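You operate a simulated robot arm through the tools that you are given. There is no shell and no other tool. Be economical: measure what you need, move in short steps, check, and stop when the job is done.

Carry out the task below with a simulated robot arm. There is one attempt and no reset: what you move stays moved.

TASK
Bleed the test block, then move the brown coupler to the GOOD pocket.
Fine: stand it upright there. Unclamp it only at 0.0 bar, and shut the red bleed knob again. Set down upright: what you pick out.

The check looks at the end state, three seconds after you hand in, the way a careful person would. Anything else that was tipped, shoved, dropped, spilled or broken makes it a failure.

THE ROBOT
A 7-joint arm with a two-finger parallel gripper, fixed in place. Base frame: the origin is at the foot of the arm, x ahead of it, y to its left, z up; the work surface is at about z = 880. Lengths are in mm, angles in degrees, forces in N, time in s.
With the tool pointing down near the work surface it reaches from about 240 to 680 mm from the base axis. Its first joint turns from -66.0 to 66.0 degrees. Payload 2.4 kg.
The TCP is the grasp point between the finger pads, 30 mm short of the fingertips. In the tool frame z runs along the fingers and y along their closing line. Largest opening 94 mm; finger width 28, thickness 10; the body of the gripper, 50 by 96 mm, starts 55 mm behind the TCP.
Orientation is that of the tool frame in the base frame, as a unit quaternion [x, y, z, w]. With the fingers straight down and closing along the base's y, the tool's x points along the base's -x, its y along +y and its z along -z.

THE INTERFACE
- The arm moves only by the tool apply_moves. Its argument "targets" is a list of rows, each a list of 7 numbers: the shift along the tool's x, y, z in mm, then the turn, a rotation vector about the tool's x, y, z in degrees, then the gripper command, from -1 (shut) to 1 (fully open), values between in proportion. In form: [[tx, ty, tz, rx, ry, rz, jaw], ...]. A call has 1 to 20 rows; each row is the pose to reach, as a shift and turn from the pose commanded when the call began, along the tool's axes at that moment. Each row takes 0.2 s and may step no farther than 50 mm and 8.6 degrees from the row before; otherwise, or with a gripper value out of range, the whole call is refused. A pose out of reach is approached as far as the arm can. The call stops where the force on the tool passes 70 N (or 10 N more than at its start, if that is more) or the arm is blocked; 0.2 s more then pass. The fingers move at their own pace (about 153 mm/s each) and stop on an object; they squeeze with about 25 N. The grip force told is the motor's: it shows also when the fingers shut on nothing. Time passes only in rows, and 0.2 s behind the last, so rows that repeat a pose let the fingers close. The reply holds the time, the measured pose of the TCP, the force on the tool along the base axes, the opening and the grip force, in the units named above and with some noise, with the torque about the TCP (base axes, N m) and any sound that the robot's microphone picked up.
- Cameras (640 x 400 px; columns grow to the right, rows downward): "scene" is fixed at [25.9, 461.3, 1454.2]; the picture's right is [-0.86, -0.51, 0.00], its down [-0.25, 0.41, -0.88] and it looks along [0.45, -0.75, -0.48] (base axes); focal length 316 px, centre (320, 200). "wrist" rides on the gripper at [76, 14, -103] in the tool frame; the picture's right is [-0.18, 0.98, 0.00], its down [-0.75, -0.14, -0.64] and it looks along [-0.63, -0.12, 0.77] (tool axes); focal length 243 px, centre (320, 200). There is no depth. A picture from a camera that has moved, and an enlarged one, comes with that camera's place and axes in the base frame and with its lens.
- capture(camera): a new picture of that camera. No time passes.
- zoom(camera, box): a new picture of the part [left, top, right, bottom] of that camera's present view, enlarged. No time passes.
- job_done(): hands the job in; it is judged then, once.

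Go step by step. Nothing tells you positions but the pictures and the camera data: compare them with the known pose of the tool, close in by small moves and look again before you grip or let go. The budget is 120 turns and 68 pictures, counting those below and the enlarged ones. Unless the task says otherwise, let go and move clear before handing in, and close with one line.

The tools are called after "Emit:" as name(argument=value, ...) on one line, values as JSON. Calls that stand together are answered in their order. apply_moves: Moves the arm, as the interface text tells. Its arguments: {"type":"object","properties":{"targets":{"type":"array"}},"required":["targets"]} The other tools are called the same way: capture (camera) takes a picture; zoom (camera, box) takes an enlarged picture of a part of a camera's view; job_done () hands the job in.

At the start:

```text
time: 0.0
position: [360.7, -9.3, 1220.1]
tcp_rot: [0.0, 1.0, 0.0, 0.0]
contact_force: [-0.7, 0.9, 0.7]
ft_torque: [0.0, -0.01, 0.02]
finger_gap: 94.0
grasp_force: 0.1
```

scene: 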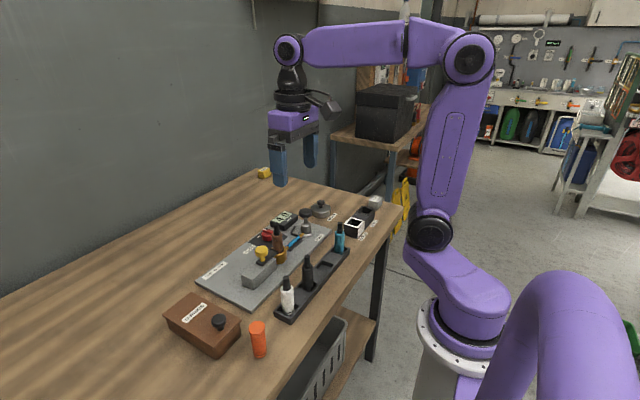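
wrist: 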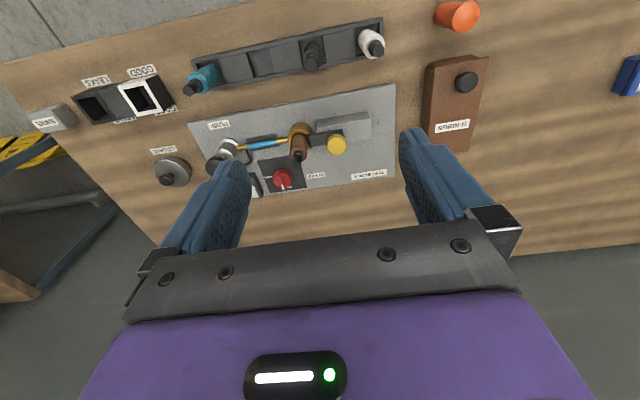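

I see a test block plate with a red knob, a brown coupler in a fixture, a yellow knob (clamp?) and a rack with couplers. I'll look closer first.

Emit:
zoom(camera="scene", box=[190, 190, 350, 310])

Emit:
zoom(camera="wrist", box=[180, 70, 400, 210])

Emit:
zoom(camera="wrist", box=[20, 50, 240, 190])

Emit:
zoom(camera="scene", box=[260, 180, 400, 285])

```text
3.33 times, centred on (270, 250) of scene
camera zoom: at [25.9, 461.3, 1454.2], right [-0.86, -0.51, 0.0], down [-0.25, 0.41, -0.88], along [0.45, -0.75, -0.48], focal length 1053 px, centre (487, 33)
```

zoom: 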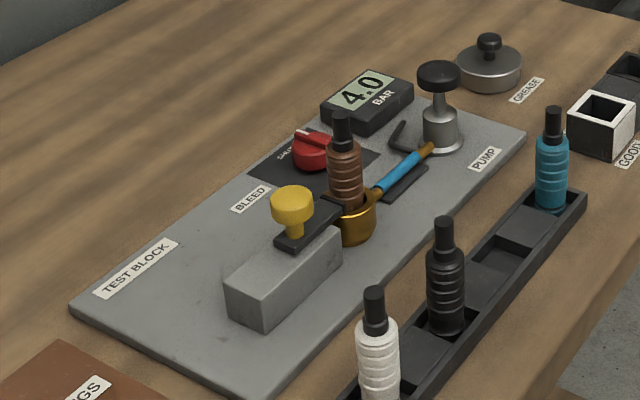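

```text
2.86 times, centred on (290, 140) of wrist
camera zoom: at [283.4, 5.7, 1323.7], right [0.18, 0.98, 0.0], down [0.75, -0.14, 0.64], along [0.63, -0.12, -0.77], focal length 693 px, centre (406, 371)
```

zoom: 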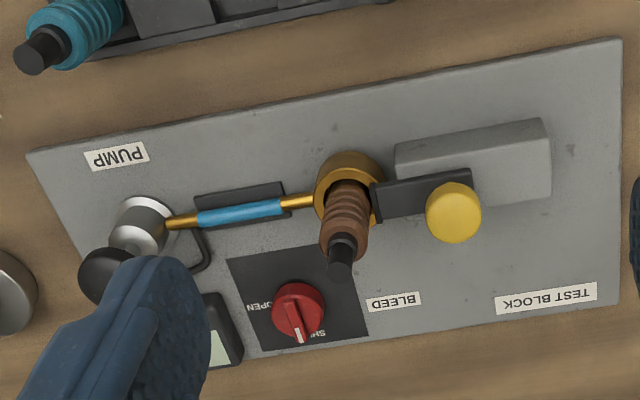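

```text
2.86 times, centred on (130, 120) of wrist
camera zoom: at [283.4, 5.7, 1323.7], right [0.18, 0.98, 0.0], down [0.75, -0.14, 0.64], along [0.63, -0.12, -0.77], focal length 693 px, centre (863, 429)
```

zoom: 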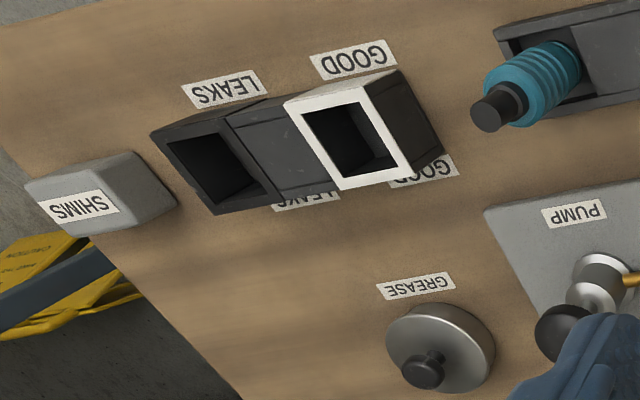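

```text
3.81 times, centred on (330, 232) of scene
camera zoom: at [25.9, 461.3, 1454.2], right [-0.86, -0.51, 0.0], down [-0.25, 0.41, -0.88], along [0.45, -0.75, -0.48], focal length 1204 px, centre (282, 76)
```

zoom: 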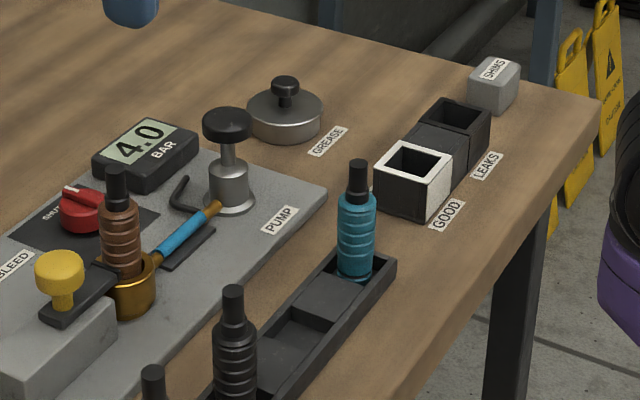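

Brown coupler stands at about (475,-67), top z≈1004. The red knob is near (565,-131,898), the yellow clamp knob near (475,-3,957) and the GOOD pocket near (351,-289, top 929). I'll move in for a closer look.

Emit:
apply_moves(targets=[[-27, -23, 27, 0, 0, 0, 1], [-54, -46, 54, 0, 0, 0, 1], [-80, -70, 80, 0, 0, 0, 1]])

Emit:
capture(camera="wrist")

```text
time: 0.8
position: [439.4, -76.8, 1139.8]
tcp_rot: [0.0, 1.0, 0.0, 0.0]
contact_force: [0.3, 0.2, -0.4]
ft_torque: [0.01, -0.01, 0.02]
finger_gap: 94.0
grasp_force: 0.1
```

```text
61 pictures are left
camera wrist: at [363.3, -62.8, 1242.1], right [0.18, 0.98, 0.0], down [0.75, -0.14, 0.64], along [0.63, -0.12, -0.77], focal length 243 px, centre (320, 200)
```

wrist: 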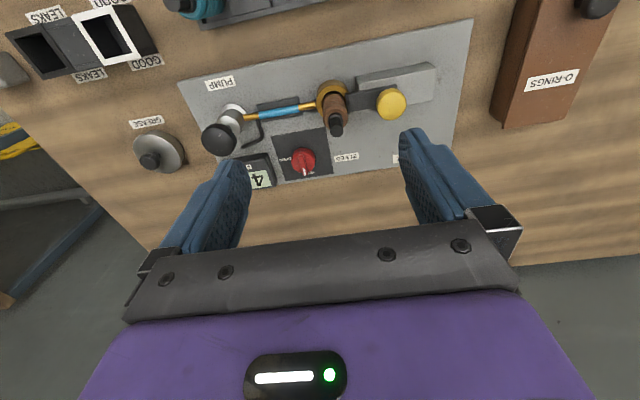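

Emit:
zoom(camera="wrist", box=[240, 60, 440, 190])

Emit:
zoom(camera="scene", box=[235, 205, 325, 275])

```text
3.08 times, centred on (340, 125) of wrist
camera zoom: at [363.3, -62.8, 1242.1], right [0.18, 0.98, 0.0], down [0.75, -0.14, 0.64], along [0.63, -0.12, -0.77], focal length 746 px, centre (258, 431)
```

zoom: 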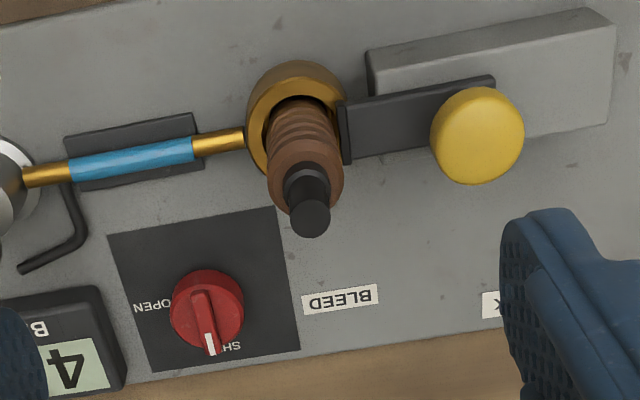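

```text
5.71 times, centred on (280, 240) of scene
camera zoom: at [25.9, 461.3, 1454.2], right [-0.86, -0.51, 0.0], down [-0.25, 0.41, -0.88], along [0.45, -0.75, -0.48], focal length 1806 px, centre (549, -29)
```

zoom: 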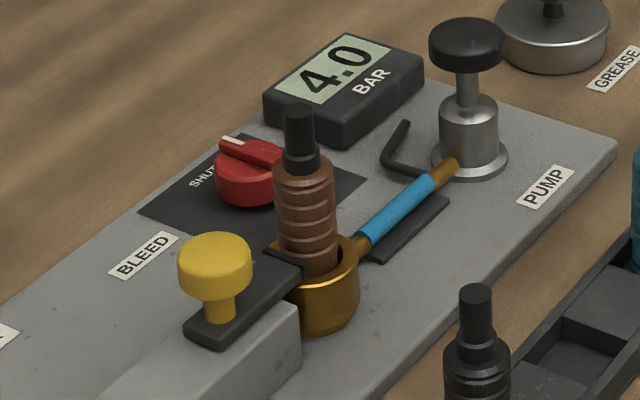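

The black clamp slides on the grey block and is pulled by the yellow knob. The red knob points to SHUT (+x), and OPEN is toward -y. I'll move above the red knob with the gripper turned so the camera swings clear of the coupler.

Emit:
apply_moves(targets=[[-11, -4, 7, 0, 0, -8.2, 0.3], [-22, -9, 14, 0, 0, -16.4, 0.3], [-33, -13, 21, 0, 0, -24.6, 0.3], [-44, -18, 28, 0, 0, -32.8, 0.3], [-55, -22, 35, 0, 0, -41, 0.3], [-66, -27, 42, 0, 0, -49.2, 0.3], [-77, -31, 50, 0, 0, -57.4, 0.3], [-88, -36, 57, 0, 0, -65.6, 0.3], [-99, -40, 65, 0, 0, -73.8, 0.3], [-109, -45, 72, 0, 0, -82, 0.3], [-118, -49, 80, 0, 0, -90, 0.3]])

Emit:
capture(camera="wrist")

Emit:
zoom(camera="scene", box=[215, 170, 335, 270])

```text
time: 3.2
position: [558.5, -125.7, 1060.6]
tcp_rot: [0.708, -0.706, 0.0, 0.0]
contact_force: [-1.6, 0.6, -0.7]
ft_torque: [0.0, -0.01, 0.01]
finger_gap: 61.5
grasp_force: 0.0
```

```text
58 pictures are left
camera wrist: at [544.5, -202.5, 1163.8], right [-0.98, 0.18, 0.0], down [0.14, 0.75, 0.64], along [0.12, 0.63, -0.77], focal length 243 px, centre (320, 200)
```

wrist: 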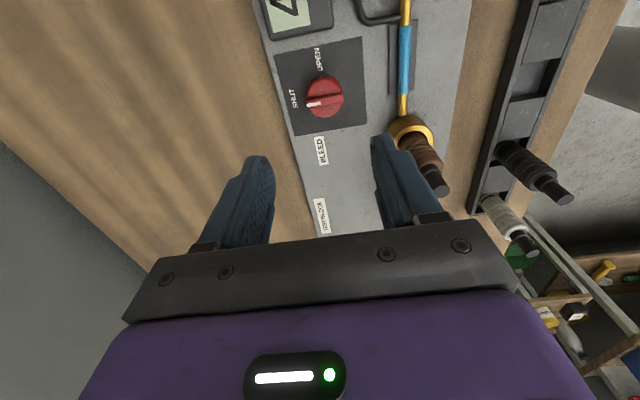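

```text
4.00 times, centred on (275, 220) of scene
camera zoom: at [25.9, 461.3, 1454.2], right [-0.86, -0.51, 0.0], down [-0.25, 0.41, -0.88], along [0.45, -0.75, -0.48], focal length 1264 px, centre (500, 120)
```

zoom: 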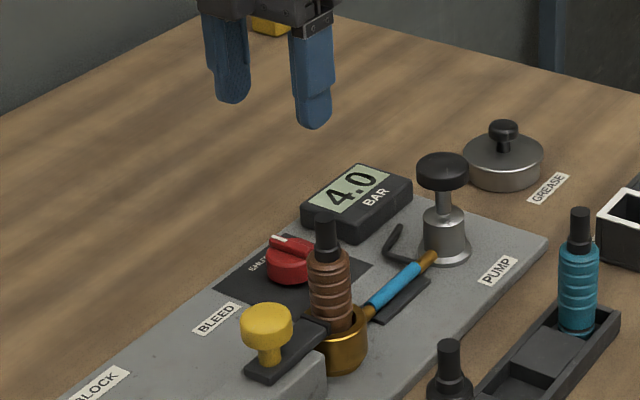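

Knob is at about (557,-125), directly below the TCP. I'll descend partway and check.

Emit:
apply_moves(targets=[[0, 0, 40, 0, 0, 0, 0.3], [0, 0, 80, 0, 0, 0, 0.3], [0, 0, 120, 0, 0, 0, 0.3]])

Emit:
capture(camera="wrist")

Emit:
zoom(camera="scene", box=[215, 170, 335, 270])

```text
time: 4.0
position: [557.0, -125.5, 942.9]
tcp_rot: [0.708, -0.707, 0.0, 0.0]
contact_force: [1.0, -0.6, 0.3]
ft_torque: [-0.01, 0.01, -0.03]
finger_gap: 60.9
grasp_force: 0.0
```

```text
56 pictures are left
camera wrist: at [543.1, -202.4, 1046.9], right [-0.98, 0.18, 0.0], down [0.14, 0.75, 0.64], along [0.12, 0.63, -0.77], focal length 243 px, centre (320, 200)
```

wrist: 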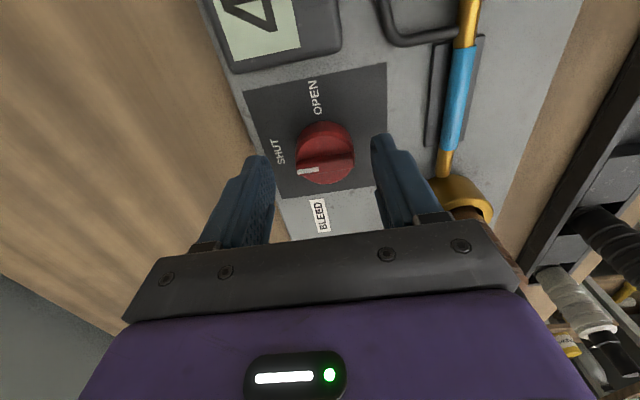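

```text
4.00 times, centred on (275, 220) of scene
camera zoom: at [25.9, 461.3, 1454.2], right [-0.86, -0.51, 0.0], down [-0.25, 0.41, -0.88], along [0.45, -0.75, -0.48], focal length 1264 px, centre (500, 120)
```

zoom: 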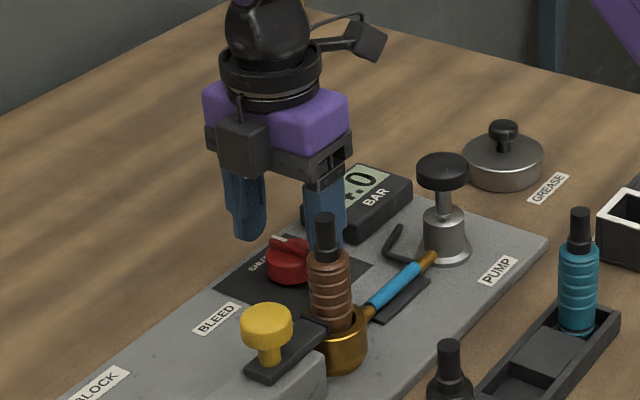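

The knob lies between the fingers. I'll lower 17 mm more and close on it.

Emit:
apply_moves(targets=[[0, 0, 9, 0, 0, 0, 0.3], [0, 0, 17, 0, 0, 0, 0.3], [0, 0, 17, 0, 0, 0, -0.5], [0, 0, 17, 0, 0, 0, -0.5]])

Emit:
zoom(camera="wrist", box=[220, 60, 420, 260])

Emit:
zoom(camera="scene", box=[215, 170, 335, 270])

```text
time: 5.0
position: [554.4, -125.2, 924.3]
tcp_rot: [-0.707, 0.708, 0.004, -0.004]
contact_force: [-28.5, 2.6, 9.5]
ft_torque: [0.11, -0.36, 0.03]
finger_gap: 37.8
grasp_force: 45.2
```

```text
2.00 times, centred on (320, 160) of wrist
camera zoom: at [541.4, -202.4, 1028.1], right [-0.98, 0.18, 0.01], down [0.15, 0.75, 0.64], along [0.11, 0.63, -0.77], focal length 485 px, centre (320, 280)
```

zoom: 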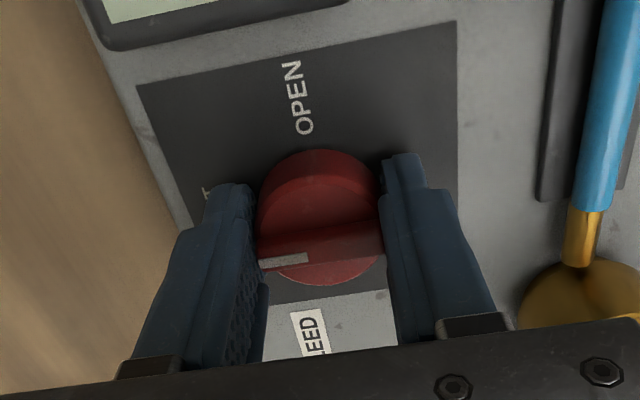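

```text
4.00 times, centred on (275, 220) of scene
camera zoom: at [24.9, 461.4, 1454.2], right [-0.86, -0.51, 0.0], down [-0.25, 0.41, -0.88], along [0.45, -0.75, -0.48], focal length 1264 px, centre (500, 120)
```

zoom: 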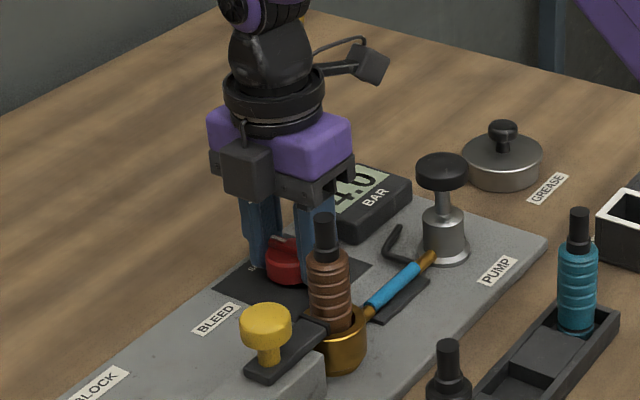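

Gripped, 38 mm. I'll shift 3 mm to relieve the side load and start turning toward OPEN.

Emit:
apply_moves(targets=[[0, 3, 0, 0, 0, 0, -0.5], [0, 3, 0, 0, 0, 8, -0.5], [0, 3, 0, 0, 0, 16, -0.5], [0, 3, 0, 0, 0, 24, -0.5]])

Emit:
zoom(camera="wrist", box=[220, 60, 420, 260])

```text
time: 6.0
position: [554.9, -126.5, 923.8]
tcp_rot: [-0.544, 0.839, 0.0, 0.0]
contact_force: [-15.1, 5.0, 15.3]
ft_torque: [0.43, -0.04, 0.0]
finger_gap: 37.7
grasp_force: 45.3
```

```text
2.00 times, centred on (320, 160) of wrist
camera zoom: at [510.2, -189.8, 1028.1], right [-0.82, 0.57, 0.0], down [0.44, 0.63, 0.64], along [0.36, 0.53, -0.77], focal length 485 px, centre (320, 280)
```

zoom: 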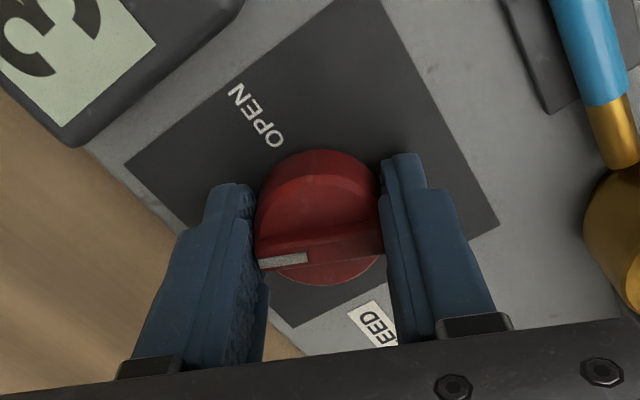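

The knob turns with the gripper and the pressure is dropping. I'll continue to 90°.

Emit:
apply_moves(targets=[[0, 0, -1, 0, 0, 8, -0.5], [0, 0, -1, 0, 0, 16, -0.5], [0, 0, -1, 0, 0, 24, -0.5], [0, 0, -1, 0, 0, 32, -0.5], [0, 0, -1, 0, 0, 40, -0.5], [0, 0, -1, 0, 0, 48, -0.5], [0, 0, -1, 0, 0, 56, -0.5], [0, 0, -1, 0, 0, 66, -0.5]])

Emit:
capture(camera="wrist")

```text
refused: row 8 steps farther than a row can; nothing moved
```

```text
51 pictures are left
camera wrist: at [510.2, -189.8, 1028.1], right [-0.82, 0.57, 0.0], down [0.44, 0.63, 0.64], along [0.36, 0.53, -0.77], focal length 243 px, centre (320, 200)
```

wrist: 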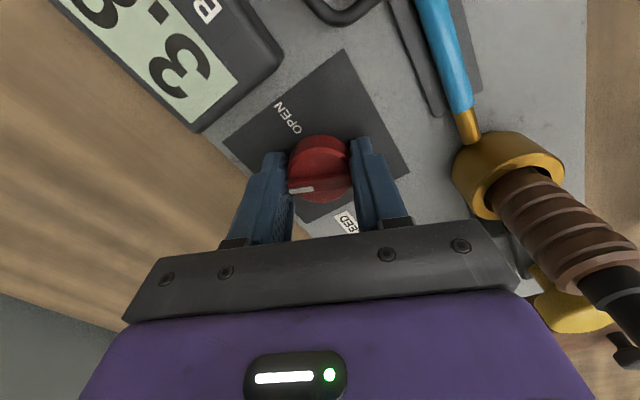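

One row was too big; the same turn in smaller steps.

Emit:
apply_moves(targets=[[0, 0, -1, 0, 0, 8, -0.5], [0, 0, -1, 0, 0, 16, -0.5], [0, 0, -1, 0, 0, 24, -0.5], [0, 0, -1, 0, 0, 32, -0.5], [0, 0, -1, 0, 0, 40, -0.5], [0, 0, -1, 0, 0, 48, -0.5], [0, 0, -1, 0, 0, 56, -0.5], [0, 0, -1, 0, 0, 64, -0.5]])

Emit:
capture(camera="wrist")

```text
time: 7.8
position: [553.9, -125.0, 925.4]
tcp_rot: [-0.017, 1.0, 0.0, -0.001]
contact_force: [-12.2, 18.2, 15.4]
ft_torque: [0.53, 0.47, -0.01]
finger_gap: 37.4
grasp_force: 44.8
```

```text
50 pictures are left
camera wrist: at [477.3, -113.7, 1028.2], right [0.15, 0.99, 0.0], down [0.76, -0.12, 0.64], along [0.63, -0.1, -0.77], focal length 243 px, centre (320, 200)
```

wrist: 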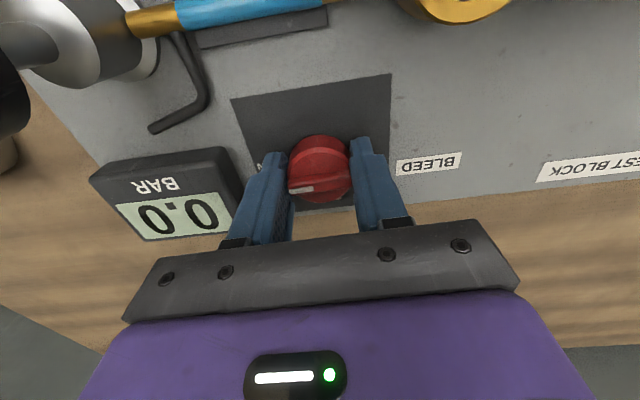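

The display reads 0.0 bar with the pointer at OPEN. I'll let go with a small opening, lift straight up, and then look at the yellow clamp knob.

Emit:
apply_moves(targets=[[0, 0, 0, 0, 0, 0, 0.13], [0, 0, 0, 0, 0, 0, 0.13], [0, 0, -40, 0, 0, 0, 0.13], [0, 0, -85, 0, 0, 0, 0.13], [0, 0, -130, 0, 0, 0, 0.13], [0, 0, -170, 0, 0, 0, 0.13]])

Emit:
capture(camera="wrist")

```text
time: 9.2
position: [552.3, -127.5, 1091.5]
tcp_rot: [-0.017, 1.0, -0.001, 0.0]
contact_force: [0.0, -0.1, 0.9]
ft_torque: [0.0, 0.0, -0.01]
finger_gap: 53.1
grasp_force: 0.1
```

```text
49 pictures are left
camera wrist: at [475.6, -115.8, 1194.7], right [0.15, 0.99, 0.0], down [0.76, -0.11, 0.64], along [0.63, -0.1, -0.77], focal length 243 px, centre (320, 200)
```

wrist: 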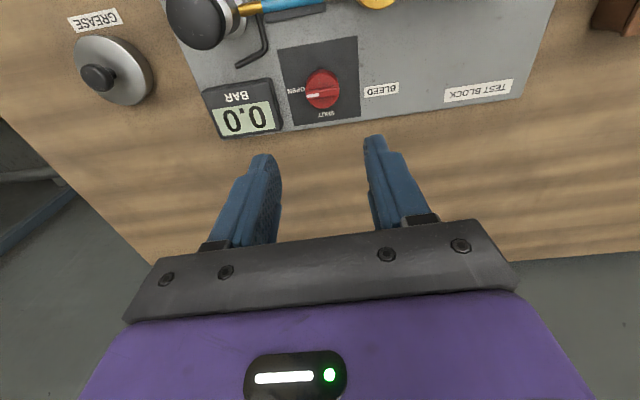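

Bleed is open and the display holds 0.0. Moving above the yellow clamp knob.

Emit:
apply_moves(targets=[[18, 32, 5, 0, 0, 0.5, 0.13], [36, 63, 10, 0, 0, 1, 0.13], [54, 95, 20, 0, 0, 1.5, 0.13], [73, 127, 30, 0, 0, 2, 0.13]])

Emit:
capture(camera="wrist")

Emit:
zoom(camera="scene", box=[215, 190, 335, 290])

```text
time: 10.2
position: [477.5, -2.5, 1062.8]
tcp_rot: [0.001, 1.0, 0.0, 0.0]
contact_force: [-0.3, -0.6, 0.4]
ft_torque: [0.01, 0.04, 0.01]
finger_gap: 52.9
grasp_force: 0.0
```

```text
48 pictures are left
camera wrist: at [400.5, 12.4, 1165.6], right [0.19, 0.98, 0.0], down [0.75, -0.14, 0.64], along [0.63, -0.12, -0.77], focal length 243 px, centre (320, 200)
```

wrist: 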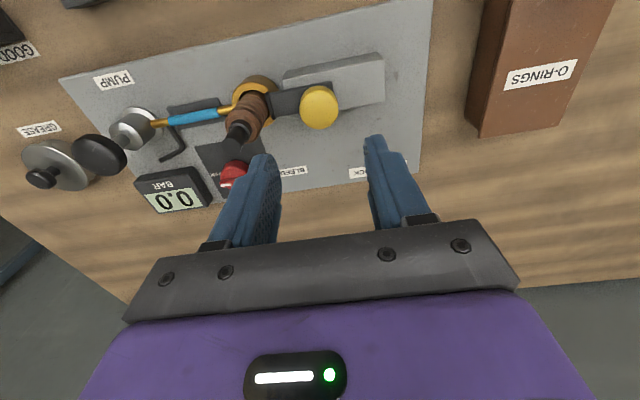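

```text
4.00 times, centred on (275, 240) of scene
camera zoom: at [25.9, 461.3, 1454.2], right [-0.86, -0.51, 0.0], down [-0.25, 0.41, -0.88], along [0.45, -0.75, -0.48], focal length 1264 px, centre (500, 40)
```

zoom: 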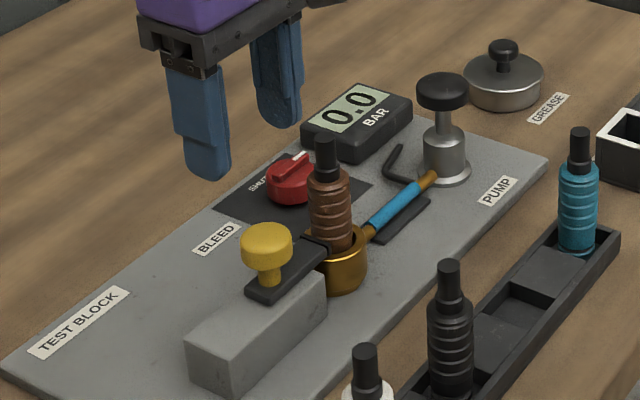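

Knob's cap is at about (470,-1), z 950–967. I'll descend around it and check before gripping.

Emit:
apply_moves(targets=[[6.5, 1.5, 40, 0, 0, 0, 0.05], [6.5, 1.5, 70, 0, 0, 0, 0.05], [6.5, 1.5, 88, 0, 0, 0, 0.05]])

Emit:
zoom(camera="wrist", box=[160, 60, 480, 260])

Emit:
zoom(camera="scene", box=[215, 190, 335, 290])

```text
time: 11.0
position: [471.6, -1.3, 973.9]
tcp_rot: [0.0, 1.0, -0.001, 0.0]
contact_force: [-0.3, -0.2, 0.1]
ft_torque: [0.0, 0.0, -0.05]
finger_gap: 49.5
grasp_force: 0.2
```

```text
2.00 times, centred on (320, 160) of wrist
camera zoom: at [395.1, 12.4, 1077.7], right [0.18, 0.98, 0.0], down [0.75, -0.14, 0.64], along [0.63, -0.12, -0.77], focal length 485 px, centre (320, 280)
```

zoom: 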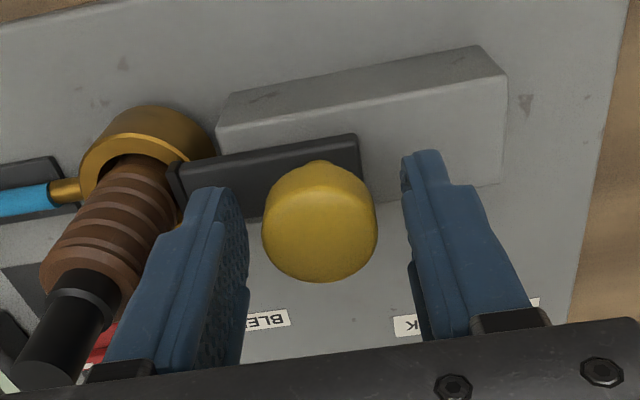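

```text
4.00 times, centred on (275, 240) of scene
camera zoom: at [25.9, 461.3, 1454.2], right [-0.86, -0.51, 0.0], down [-0.25, 0.41, -0.88], along [0.45, -0.75, -0.48], focal length 1264 px, centre (500, 40)
```

zoom: 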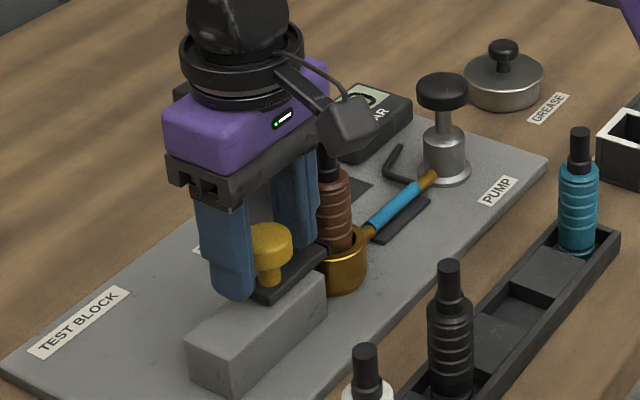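

Knob is centred between the fingers. Closing, then a short test pull in +y.

Emit:
apply_moves(targets=[[0, 0, 0, 0, 0, 0, -0.6], [0, 0, 0, 0, 0, 0, -0.6], [0, 4, 0, 0, 0, 0, -0.6], [0, 8, 0, 0, 0, 0, -0.6], [0, 12, 0, 0, 0, 0, -0.6]])

Emit:
zoom(camera="wrist", box=[160, 60, 480, 260])

```text
time: 12.2
position: [471.2, 10.6, 975.7]
tcp_rot: [0.0, 1.0, 0.0, -0.001]
contact_force: [11.8, -1.2, -37.2]
ft_torque: [0.29, -0.21, 0.01]
finger_gap: 31.1
grasp_force: 44.9
```

```text
2.00 times, centred on (320, 160) of wrist
camera zoom: at [395.2, 25.0, 1078.5], right [0.18, 0.98, 0.0], down [0.75, -0.14, 0.64], along [0.63, -0.12, -0.77], focal length 485 px, centre (320, 280)
```

zoom: 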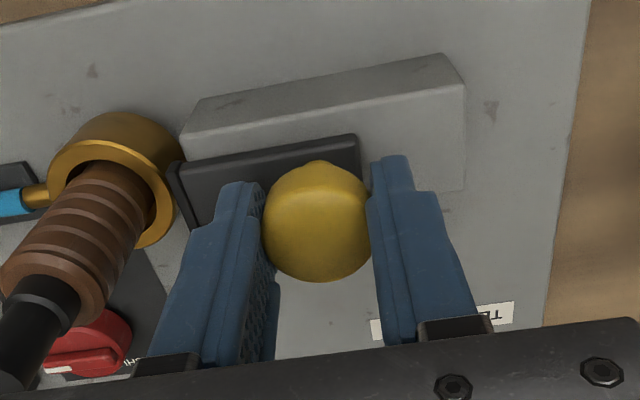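

The clamp slides back freely and the coupler stays put. I'll pull about 14 mm more and ease the vertical load.

Emit:
apply_moves(targets=[[0, 4, 1.5, 0, 0, 0, -0.6], [0, 8, 1.5, 0, 0, 0, -0.6], [0, 12, 1.5, 0, 0, 0, -0.6], [0, 16, 1.5, 0, 0, 0, -0.6]])

Emit:
capture(camera="wrist")

Emit:
zoom(camera="scene", box=[215, 190, 335, 290])

```text
time: 13.2
position: [471.4, 25.7, 975.5]
tcp_rot: [0.0, 1.0, 0.0, 0.0]
contact_force: [4.7, -0.5, -3.9]
ft_torque: [-0.35, 1.25, -0.14]
finger_gap: 31.4
grasp_force: 44.8
```

```text
43 pictures are left
camera wrist: at [394.8, 40.1, 1078.3], right [0.18, 0.98, 0.0], down [0.75, -0.14, 0.64], along [0.63, -0.12, -0.77], focal length 243 px, centre (320, 200)
```

wrist: 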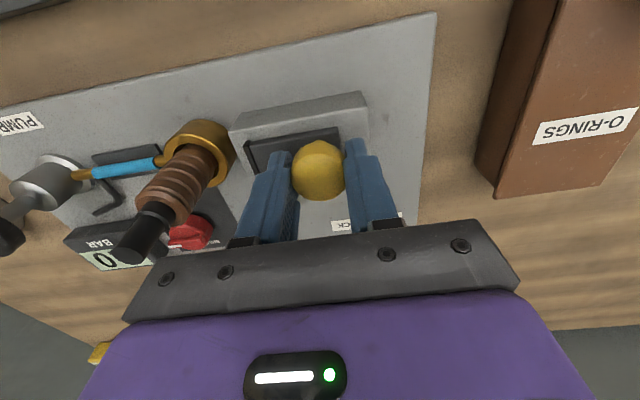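

```text
4.00 times, centred on (275, 240) of scene
camera zoom: at [26.1, 461.3, 1454.2], right [-0.86, -0.51, 0.0], down [-0.25, 0.41, -0.88], along [0.45, -0.75, -0.48], focal length 1264 px, centre (500, 40)
```

zoom: 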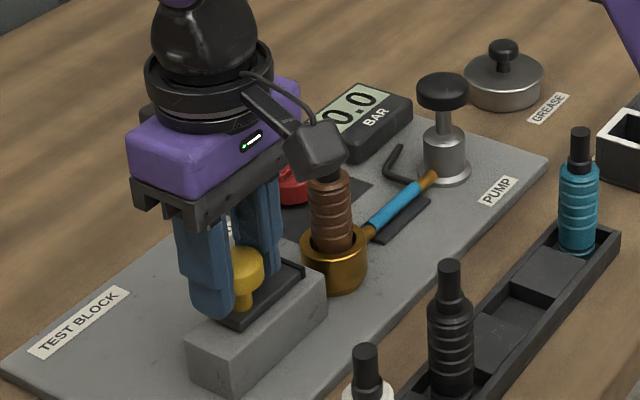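

The clamp is clear of the coupler by about 28 mm. I'll release the knob and lift straight up.

Emit:
apply_moves(targets=[[0, 0, 0, 0, 0, 0, 0.05], [0, 0, 0, 0, 0, 0, 0.05], [0, 0, -40, 0, 0, 0, 0.05], [0, 0, -80, 0, 0, 0, 0.05], [0, 0, -110, 0, 0, 0, 0.05]])

Emit:
zoom(camera="scene", box=[215, 190, 335, 290])

Emit:
zoom(camera="wrist", box=[60, 30, 380, 230])

```text
time: 14.4
position: [470.7, 27.6, 1087.4]
tcp_rot: [-0.001, 1.0, -0.001, 0.0]
contact_force: [0.3, -0.5, 0.2]
ft_torque: [-0.01, -0.01, 0.02]
finger_gap: 49.2
grasp_force: 0.2
```

```text
4.00 times, centred on (275, 240) of scene
camera zoom: at [25.9, 461.3, 1454.2], right [-0.86, -0.51, 0.0], down [-0.25, 0.41, -0.88], along [0.45, -0.75, -0.48], focal length 1264 px, centre (500, 40)
```

zoom: 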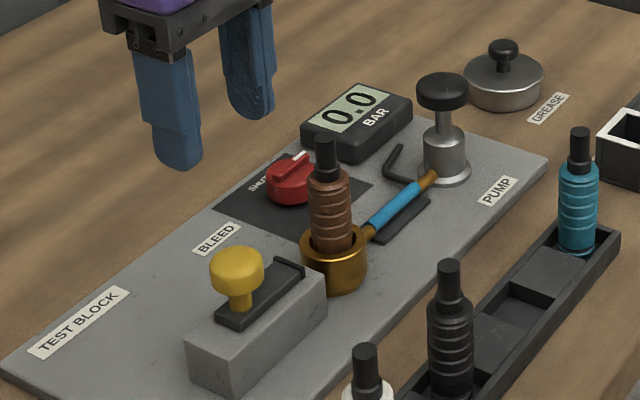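

```text
2.00 times, centred on (220, 130) of wrist
camera zoom: at [393.5, 41.6, 1191.4], right [0.18, 0.98, 0.0], down [0.75, -0.14, 0.64], along [0.63, -0.12, -0.77], focal length 485 px, centre (520, 340)
```

zoom: 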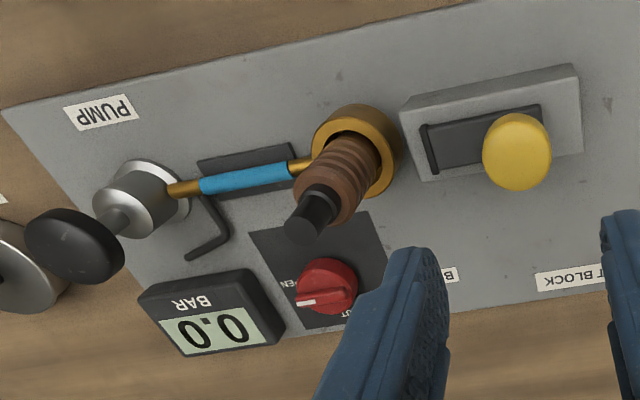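

Now the coupler: about (471,-66). I'll move over it and look.

Emit:
apply_moves(targets=[[0, -47, 0, 0, 0, 0, 0.3], [0, -93.5, 10, 0, 0, 0, 0.3]])

Emit:
zoom(camera="wrist", box=[160, 40, 480, 240])

Emit:
zoom(camera="scene", box=[215, 190, 335, 290])

```text
time: 15.0
position: [468.2, -65.7, 1075.6]
tcp_rot: [0.0, 1.0, 0.001, 0.0]
contact_force: [-0.3, 0.3, -1.1]
ft_torque: [0.02, 0.02, -0.04]
finger_gap: 61.0
grasp_force: 0.0
```

```text
2.00 times, centred on (320, 140) of wrist
camera zoom: at [392.2, -51.6, 1179.6], right [0.18, 0.98, 0.0], down [0.75, -0.14, 0.64], along [0.63, -0.12, -0.77], focal length 485 px, centre (320, 320)
```

zoom: 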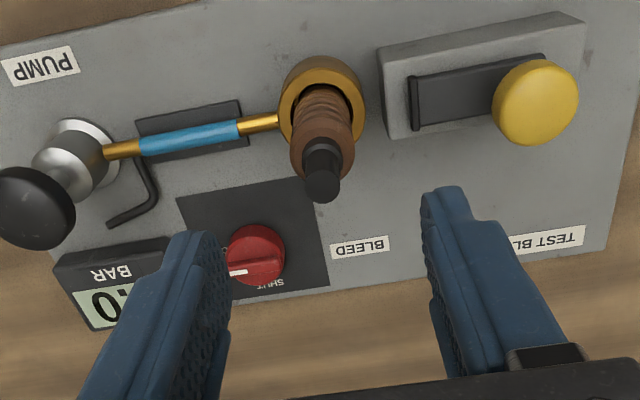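

```text
4.00 times, centred on (275, 240) of scene
camera zoom: at [25.9, 461.4, 1454.2], right [-0.86, -0.51, 0.0], down [-0.25, 0.41, -0.88], along [0.45, -0.75, -0.48], focal length 1264 px, centre (500, 40)
```

zoom: 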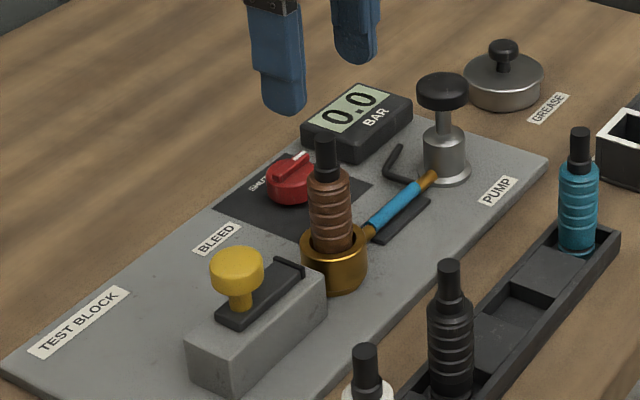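

Coupler upright and centred under the tool. Descending to z≈975 (tips stay above the cup rim) and checking.

Emit:
apply_moves(targets=[[-1.5, 0, 40, 0, 0, 0, 0.3], [-1.5, 0, 75, 0, 0, 0, 0.3], [-1.5, 0, 100, 0, 0, 0, 0.3]])

Emit:
zoom(camera="wrist", box=[160, 60, 480, 260])

Emit:
zoom(camera="scene", box=[215, 190, 335, 290])

```text
time: 15.8
position: [473.4, -65.9, 974.9]
tcp_rot: [-0.001, 1.0, -0.001, 0.0]
contact_force: [-0.2, 0.6, 0.1]
ft_torque: [-0.02, -0.02, -0.04]
finger_gap: 60.9
grasp_force: 0.1
```

```text
2.00 times, centred on (320, 160) of wrist
camera zoom: at [396.5, -51.5, 1078.1], right [0.18, 0.98, 0.0], down [0.75, -0.14, 0.64], along [0.63, -0.12, -0.77], focal length 485 px, centre (320, 280)
```

zoom: 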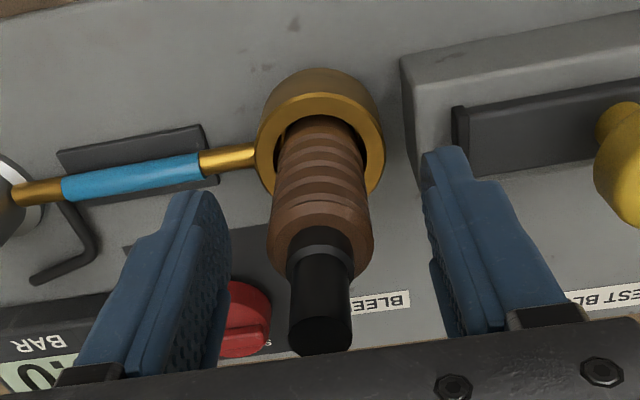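

```text
4.00 times, centred on (275, 240) of scene
camera zoom: at [25.9, 461.3, 1454.2], right [-0.86, -0.51, 0.0], down [-0.25, 0.41, -0.88], along [0.45, -0.75, -0.48], focal length 1264 px, centre (500, 40)
```

zoom: 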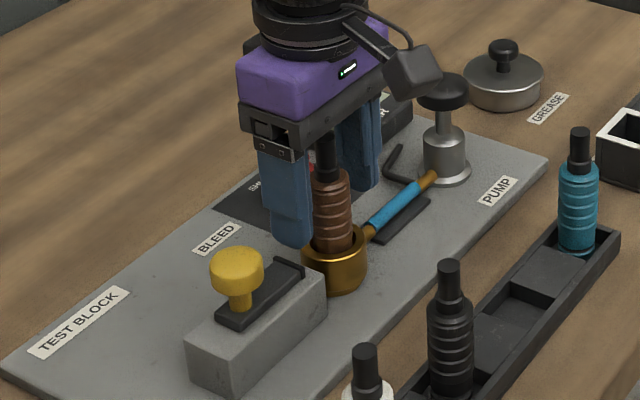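

Well aligned. Closing on the coupler body.

Emit:
apply_moves(targets=[[0, 0, 0, 0, 0, 0, -0.6], [0, 0, 0, 0, 0, 0, -0.6], [0, 0, 0, 0, 0, 0, -0.6]])

Emit:
zoom(camera="wrist", box=[160, 60, 480, 260])

```text
time: 16.6
position: [474.7, -64.8, 975.8]
tcp_rot: [0.0, 1.0, 0.001, 0.001]
contact_force: [0.6, -0.1, 0.4]
ft_torque: [0.04, 0.01, 0.01]
finger_gap: 27.3
grasp_force: 25.1
```

```text
2.00 times, centred on (320, 160) of wrist
camera zoom: at [396.6, -51.5, 1078.5], right [0.18, 0.98, 0.0], down [0.75, -0.14, 0.64], along [0.63, -0.12, -0.77], focal length 485 px, centre (320, 280)
```

zoom: 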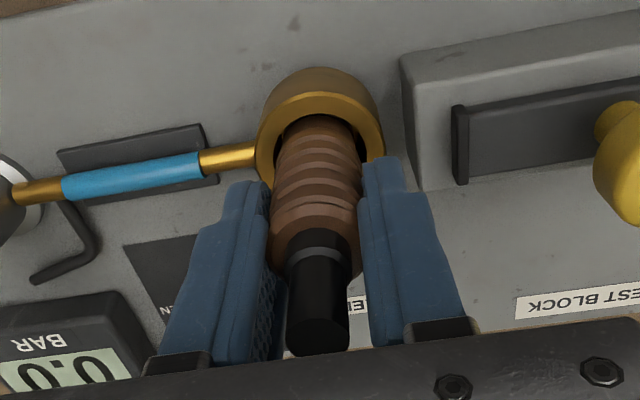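

Gripped at 27 mm. Lifting slowly straight up.

Emit:
apply_moves(targets=[[0, 0, -8, 0, 0, 0, -0.6], [0, 0, -20, 0, 0, 0, -0.6], [0, 0, -40, 0, 0, 0, -0.6], [0, 0, -70, 0, 0, 0, -0.6], [0, 0, -105, 0, 0, 0, -0.6], [0, 0, -140, 0, 0, 0, -0.6]])

Emit:
capture(camera="scene")

Emit:
capture(camera="wrist")

```text
time: 18.0
position: [473.0, -69.3, 1116.9]
tcp_rot: [0.0, 1.0, 0.0, 0.001]
contact_force: [-0.4, 0.2, 0.2]
ft_torque: [0.0, 0.02, 0.04]
finger_gap: 26.9
grasp_force: 25.1
```

```text
34 pictures are left
```

scene: 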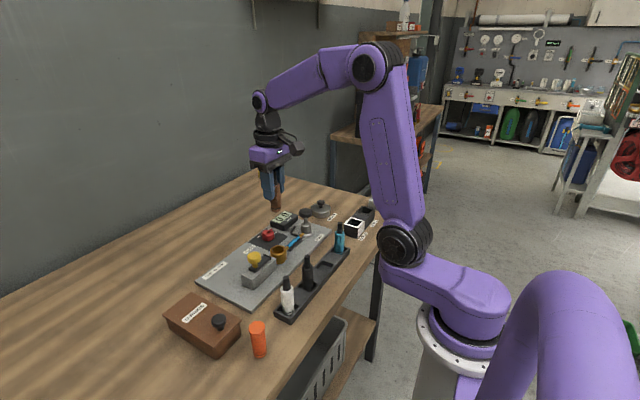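

```text
33 pictures are left
camera wrist: at [395.8, -55.2, 1220.3], right [0.18, 0.98, 0.0], down [0.75, -0.14, 0.64], along [0.63, -0.12, -0.77], focal length 243 px, centre (320, 200)
```

wrist: 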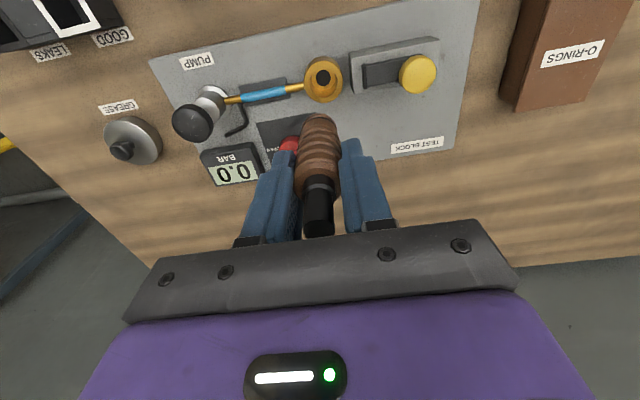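

Coupler is free and held upright. I'll measure its length and move toward the GOOD pocket at safe height.

Emit:
zoom(camera="scene", box=[230, 140, 330, 220])

Emit:
apply_moves(targets=[[20, -40, 0, 0, 0, 0, -0.6], [40, -80, 0, 0, 0, 0, -0.6], [60, -120, 0, 0, 0, 0, -0.6], [80, -150, 0, 0, 0, 0, -0.6], [100, -185, 0, 0, 0, 0, -0.6], [122, -220, 0, 0, 0, 0, -0.6]])

Emit:
capture(camera="wrist")

Emit:
zoom(camera="scene", box=[290, 150, 410, 250])

```text
5.00 times, centred on (280, 180) of scene
camera zoom: at [25.9, 461.3, 1454.2], right [-0.86, -0.51, 0.0], down [-0.25, 0.41, -0.88], along [0.45, -0.75, -0.48], focal length 1580 px, centre (520, 300)
```

zoom: 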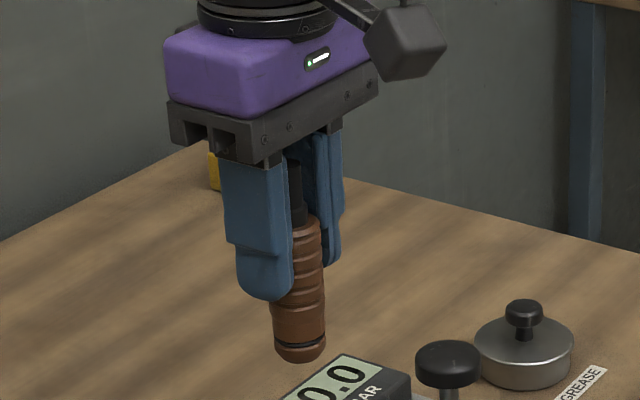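

```text
time: 19.4
position: [349.0, -287.0, 1111.6]
tcp_rot: [0.0, 1.0, 0.0, -0.001]
contact_force: [-0.2, 0.0, 0.0]
ft_torque: [0.04, -0.05, 0.02]
finger_gap: 26.9
grasp_force: 25.5
```

```text
31 pictures are left
camera wrist: at [272.3, -272.8, 1214.9], right [0.18, 0.98, 0.0], down [0.75, -0.14, 0.64], along [0.63, -0.12, -0.77], focal length 243 px, centre (320, 200)
```

wrist: 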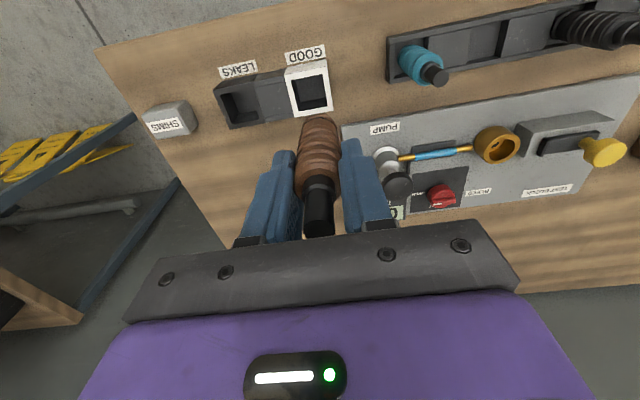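

```text
4.00 times, centred on (350, 200) of scene
camera zoom: at [25.9, 461.3, 1454.2], right [-0.86, -0.51, 0.0], down [-0.25, 0.41, -0.88], along [0.45, -0.75, -0.48], focal length 1264 px, centre (200, 200)
```

zoom: 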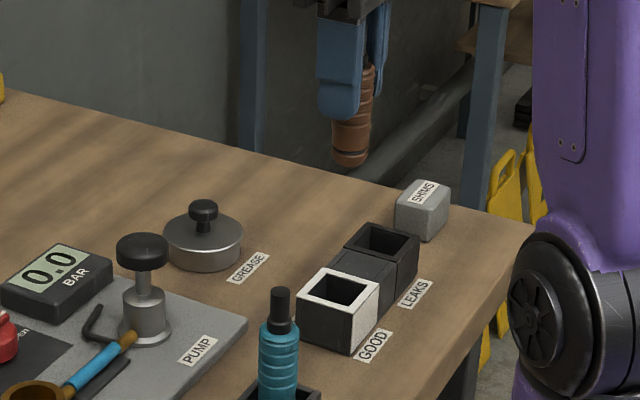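

The coupler's bottom is 68 mm below the TCP. I'll get a precise fix on the GOOD pocket opening.

Emit:
zoom(camera="wrist", box=[250, 30, 370, 130])

Emit:
zoom(camera="scene", box=[355, 205, 403, 245])

```text
4.00 times, centred on (310, 80) of wrist
camera zoom: at [272.3, -272.8, 1214.9], right [0.18, 0.98, 0.0], down [0.75, -0.14, 0.64], along [0.63, -0.12, -0.77], focal length 970 px, centre (360, 680)
```

zoom: 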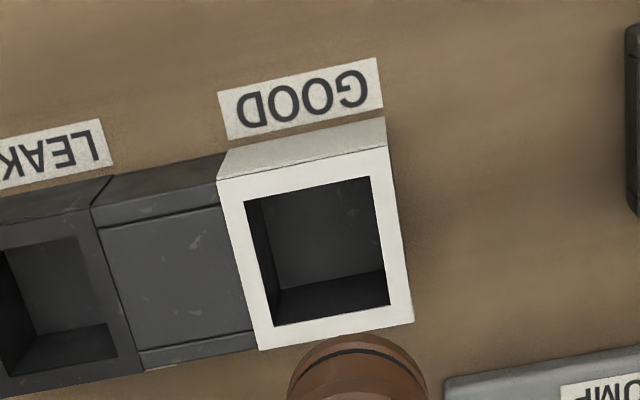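

```text
10.00 times, centred on (379, 225) of scene
camera zoom: at [25.9, 461.3, 1454.2], right [-0.86, -0.51, 0.0], down [-0.25, 0.41, -0.88], along [0.45, -0.75, -0.48], focal length 3160 px, centre (-270, -50)
```

zoom: 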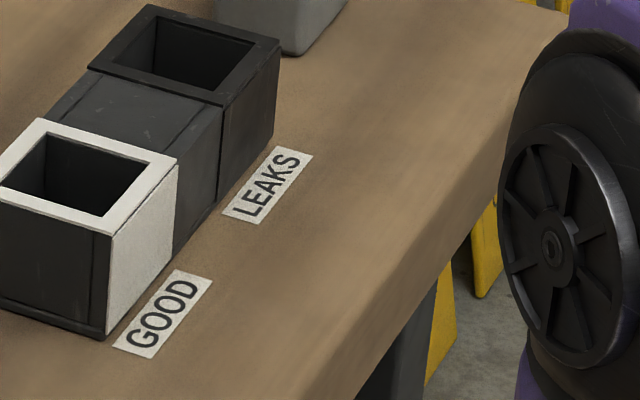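

Pocket opening (about 37 mm square) is centred near (355,-301), rim z≈920. I'll move to just above it and check.

Emit:
apply_moves(targets=[[-6, -14, 35, 0, 0, 0, -0.6], [-6, -14, 70, 0, 0, 0, -0.6], [-6, -14, 103, 0, 0, 0, -0.6]])

Emit:
zoom(camera="wrist", box=[220, 40, 420, 240])

Emit:
zoom(camera="scene", box=[325, 185, 403, 245])

```text
time: 20.2
position: [356.7, -303.3, 1011.5]
tcp_rot: [0.0, 1.0, 0.0, 0.0]
contact_force: [-0.1, -0.1, -0.8]
ft_torque: [0.01, -0.01, -0.02]
finger_gap: 26.8
grasp_force: 25.2
```

```text
2.00 times, centred on (320, 140) of wrist
camera zoom: at [279.6, -289.0, 1114.5], right [0.18, 0.98, 0.0], down [0.75, -0.14, 0.64], along [0.63, -0.12, -0.77], focal length 485 px, centre (320, 320)
```

zoom: 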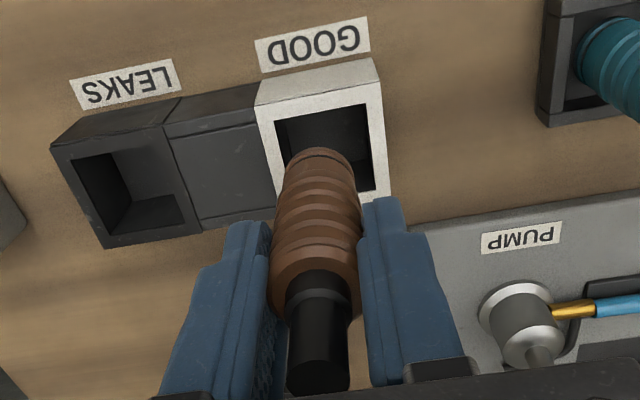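

```text
6.67 times, centred on (364, 215) of scene
camera zoom: at [25.9, 461.3, 1454.2], right [-0.86, -0.51, 0.0], down [-0.25, 0.41, -0.88], along [0.45, -0.75, -0.48], focal length 2107 px, centre (27, 100)
```

zoom: 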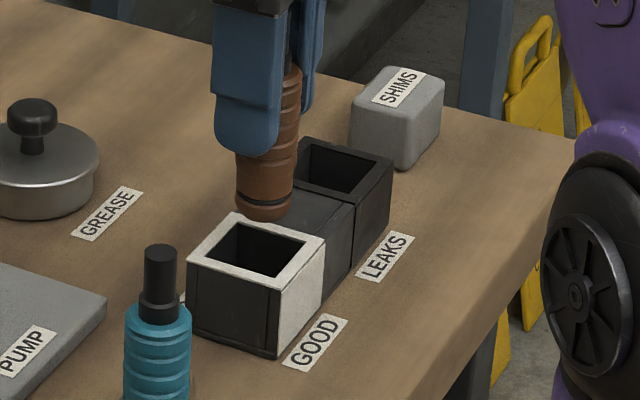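

Nearly aligned; I'll shift +2 mm in y and lower to just above the rim.

Emit:
apply_moves(targets=[[1, 2, 6, 0, 0, 0, -0.6], [1, 2, 15, 0, 0, 0, -0.6], [1, 2, 15, 0, 0, 0, -0.6]])

Emit:
zoom(camera="wrist", box=[220, 40, 420, 240])

Emit:
zoom(camera="scene", box=[325, 185, 403, 245])

```text
time: 21.0
position: [356.9, -299.5, 997.3]
tcp_rot: [0.0, 1.0, 0.0, 0.001]
contact_force: [0.1, 0.4, -0.6]
ft_torque: [0.0, 0.02, -0.01]
finger_gap: 27.0
grasp_force: 24.5
```

```text
2.00 times, centred on (320, 140) of wrist
camera zoom: at [279.5, -285.1, 1100.3], right [0.18, 0.98, 0.0], down [0.75, -0.14, 0.64], along [0.63, -0.12, -0.77], focal length 485 px, centre (320, 320)
```

zoom: 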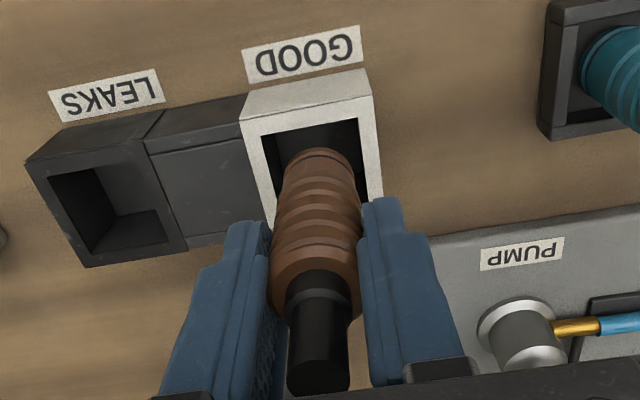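

```text
6.67 times, centred on (364, 215) of scene
camera zoom: at [25.9, 461.3, 1454.2], right [-0.86, -0.51, 0.0], down [-0.25, 0.41, -0.88], along [0.45, -0.75, -0.48], focal length 2107 px, centre (27, 100)
```

zoom: 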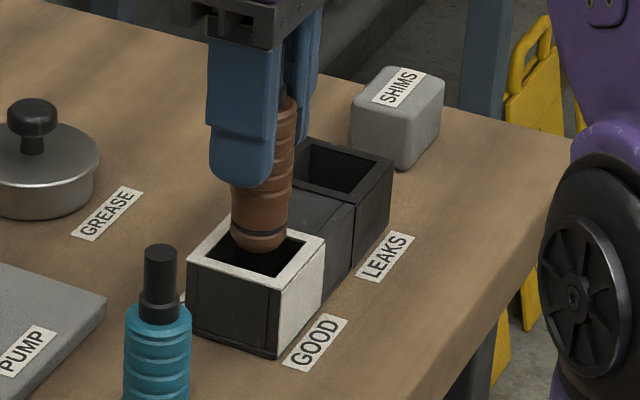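

Close. A tiny correction (+1 x, -1.2 y), then lower into the pocket slowly, watching force.

Emit:
apply_moves(targets=[[-1, -1.2, 3, 0, 0, 0, -0.6], [-1, -1.2, 7, 0, 0, 0, -0.6], [-1, -1.2, 11, 0, 0, 0, -0.6], [-1, -1.2, 15, 0, 0, 0, -0.6], [-1, -1.2, 18, 0, 0, 0, -0.6]])

Emit:
zoom(camera="wrist", box=[220, 40, 420, 240])

Emit:
zoom(camera="scene", box=[325, 185, 403, 245])

```text
time: 22.2
position: [354.2, -298.2, 978.5]
tcp_rot: [0.0, 1.0, 0.0, 0.0]
contact_force: [0.7, 0.1, 0.3]
ft_torque: [0.01, 0.02, 0.01]
finger_gap: 26.8
grasp_force: 25.3
```

```text
2.00 times, centred on (320, 140) of wrist
camera zoom: at [279.0, -285.2, 1081.6], right [0.18, 0.98, 0.0], down [0.75, -0.14, 0.64], along [0.63, -0.12, -0.77], focal length 485 px, centre (320, 320)
```

zoom: 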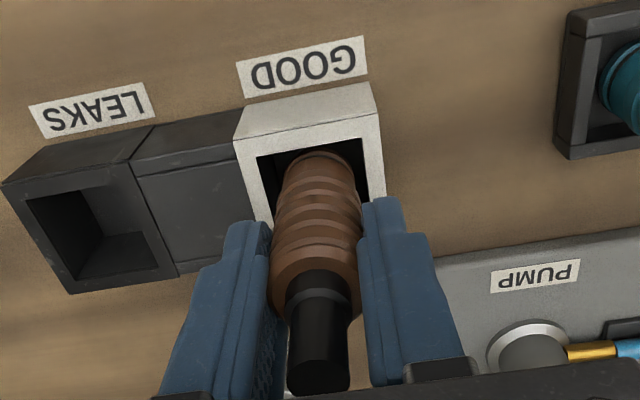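

```text
6.67 times, centred on (364, 215) of scene
camera zoom: at [25.9, 461.3, 1454.2], right [-0.86, -0.51, 0.0], down [-0.25, 0.41, -0.88], along [0.45, -0.75, -0.48], focal length 2107 px, centre (27, 100)
```

zoom: 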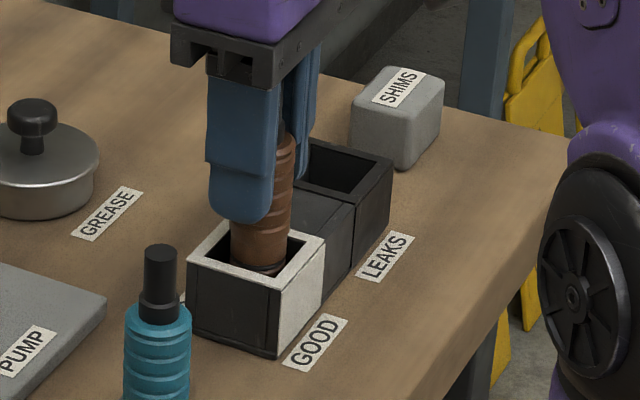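

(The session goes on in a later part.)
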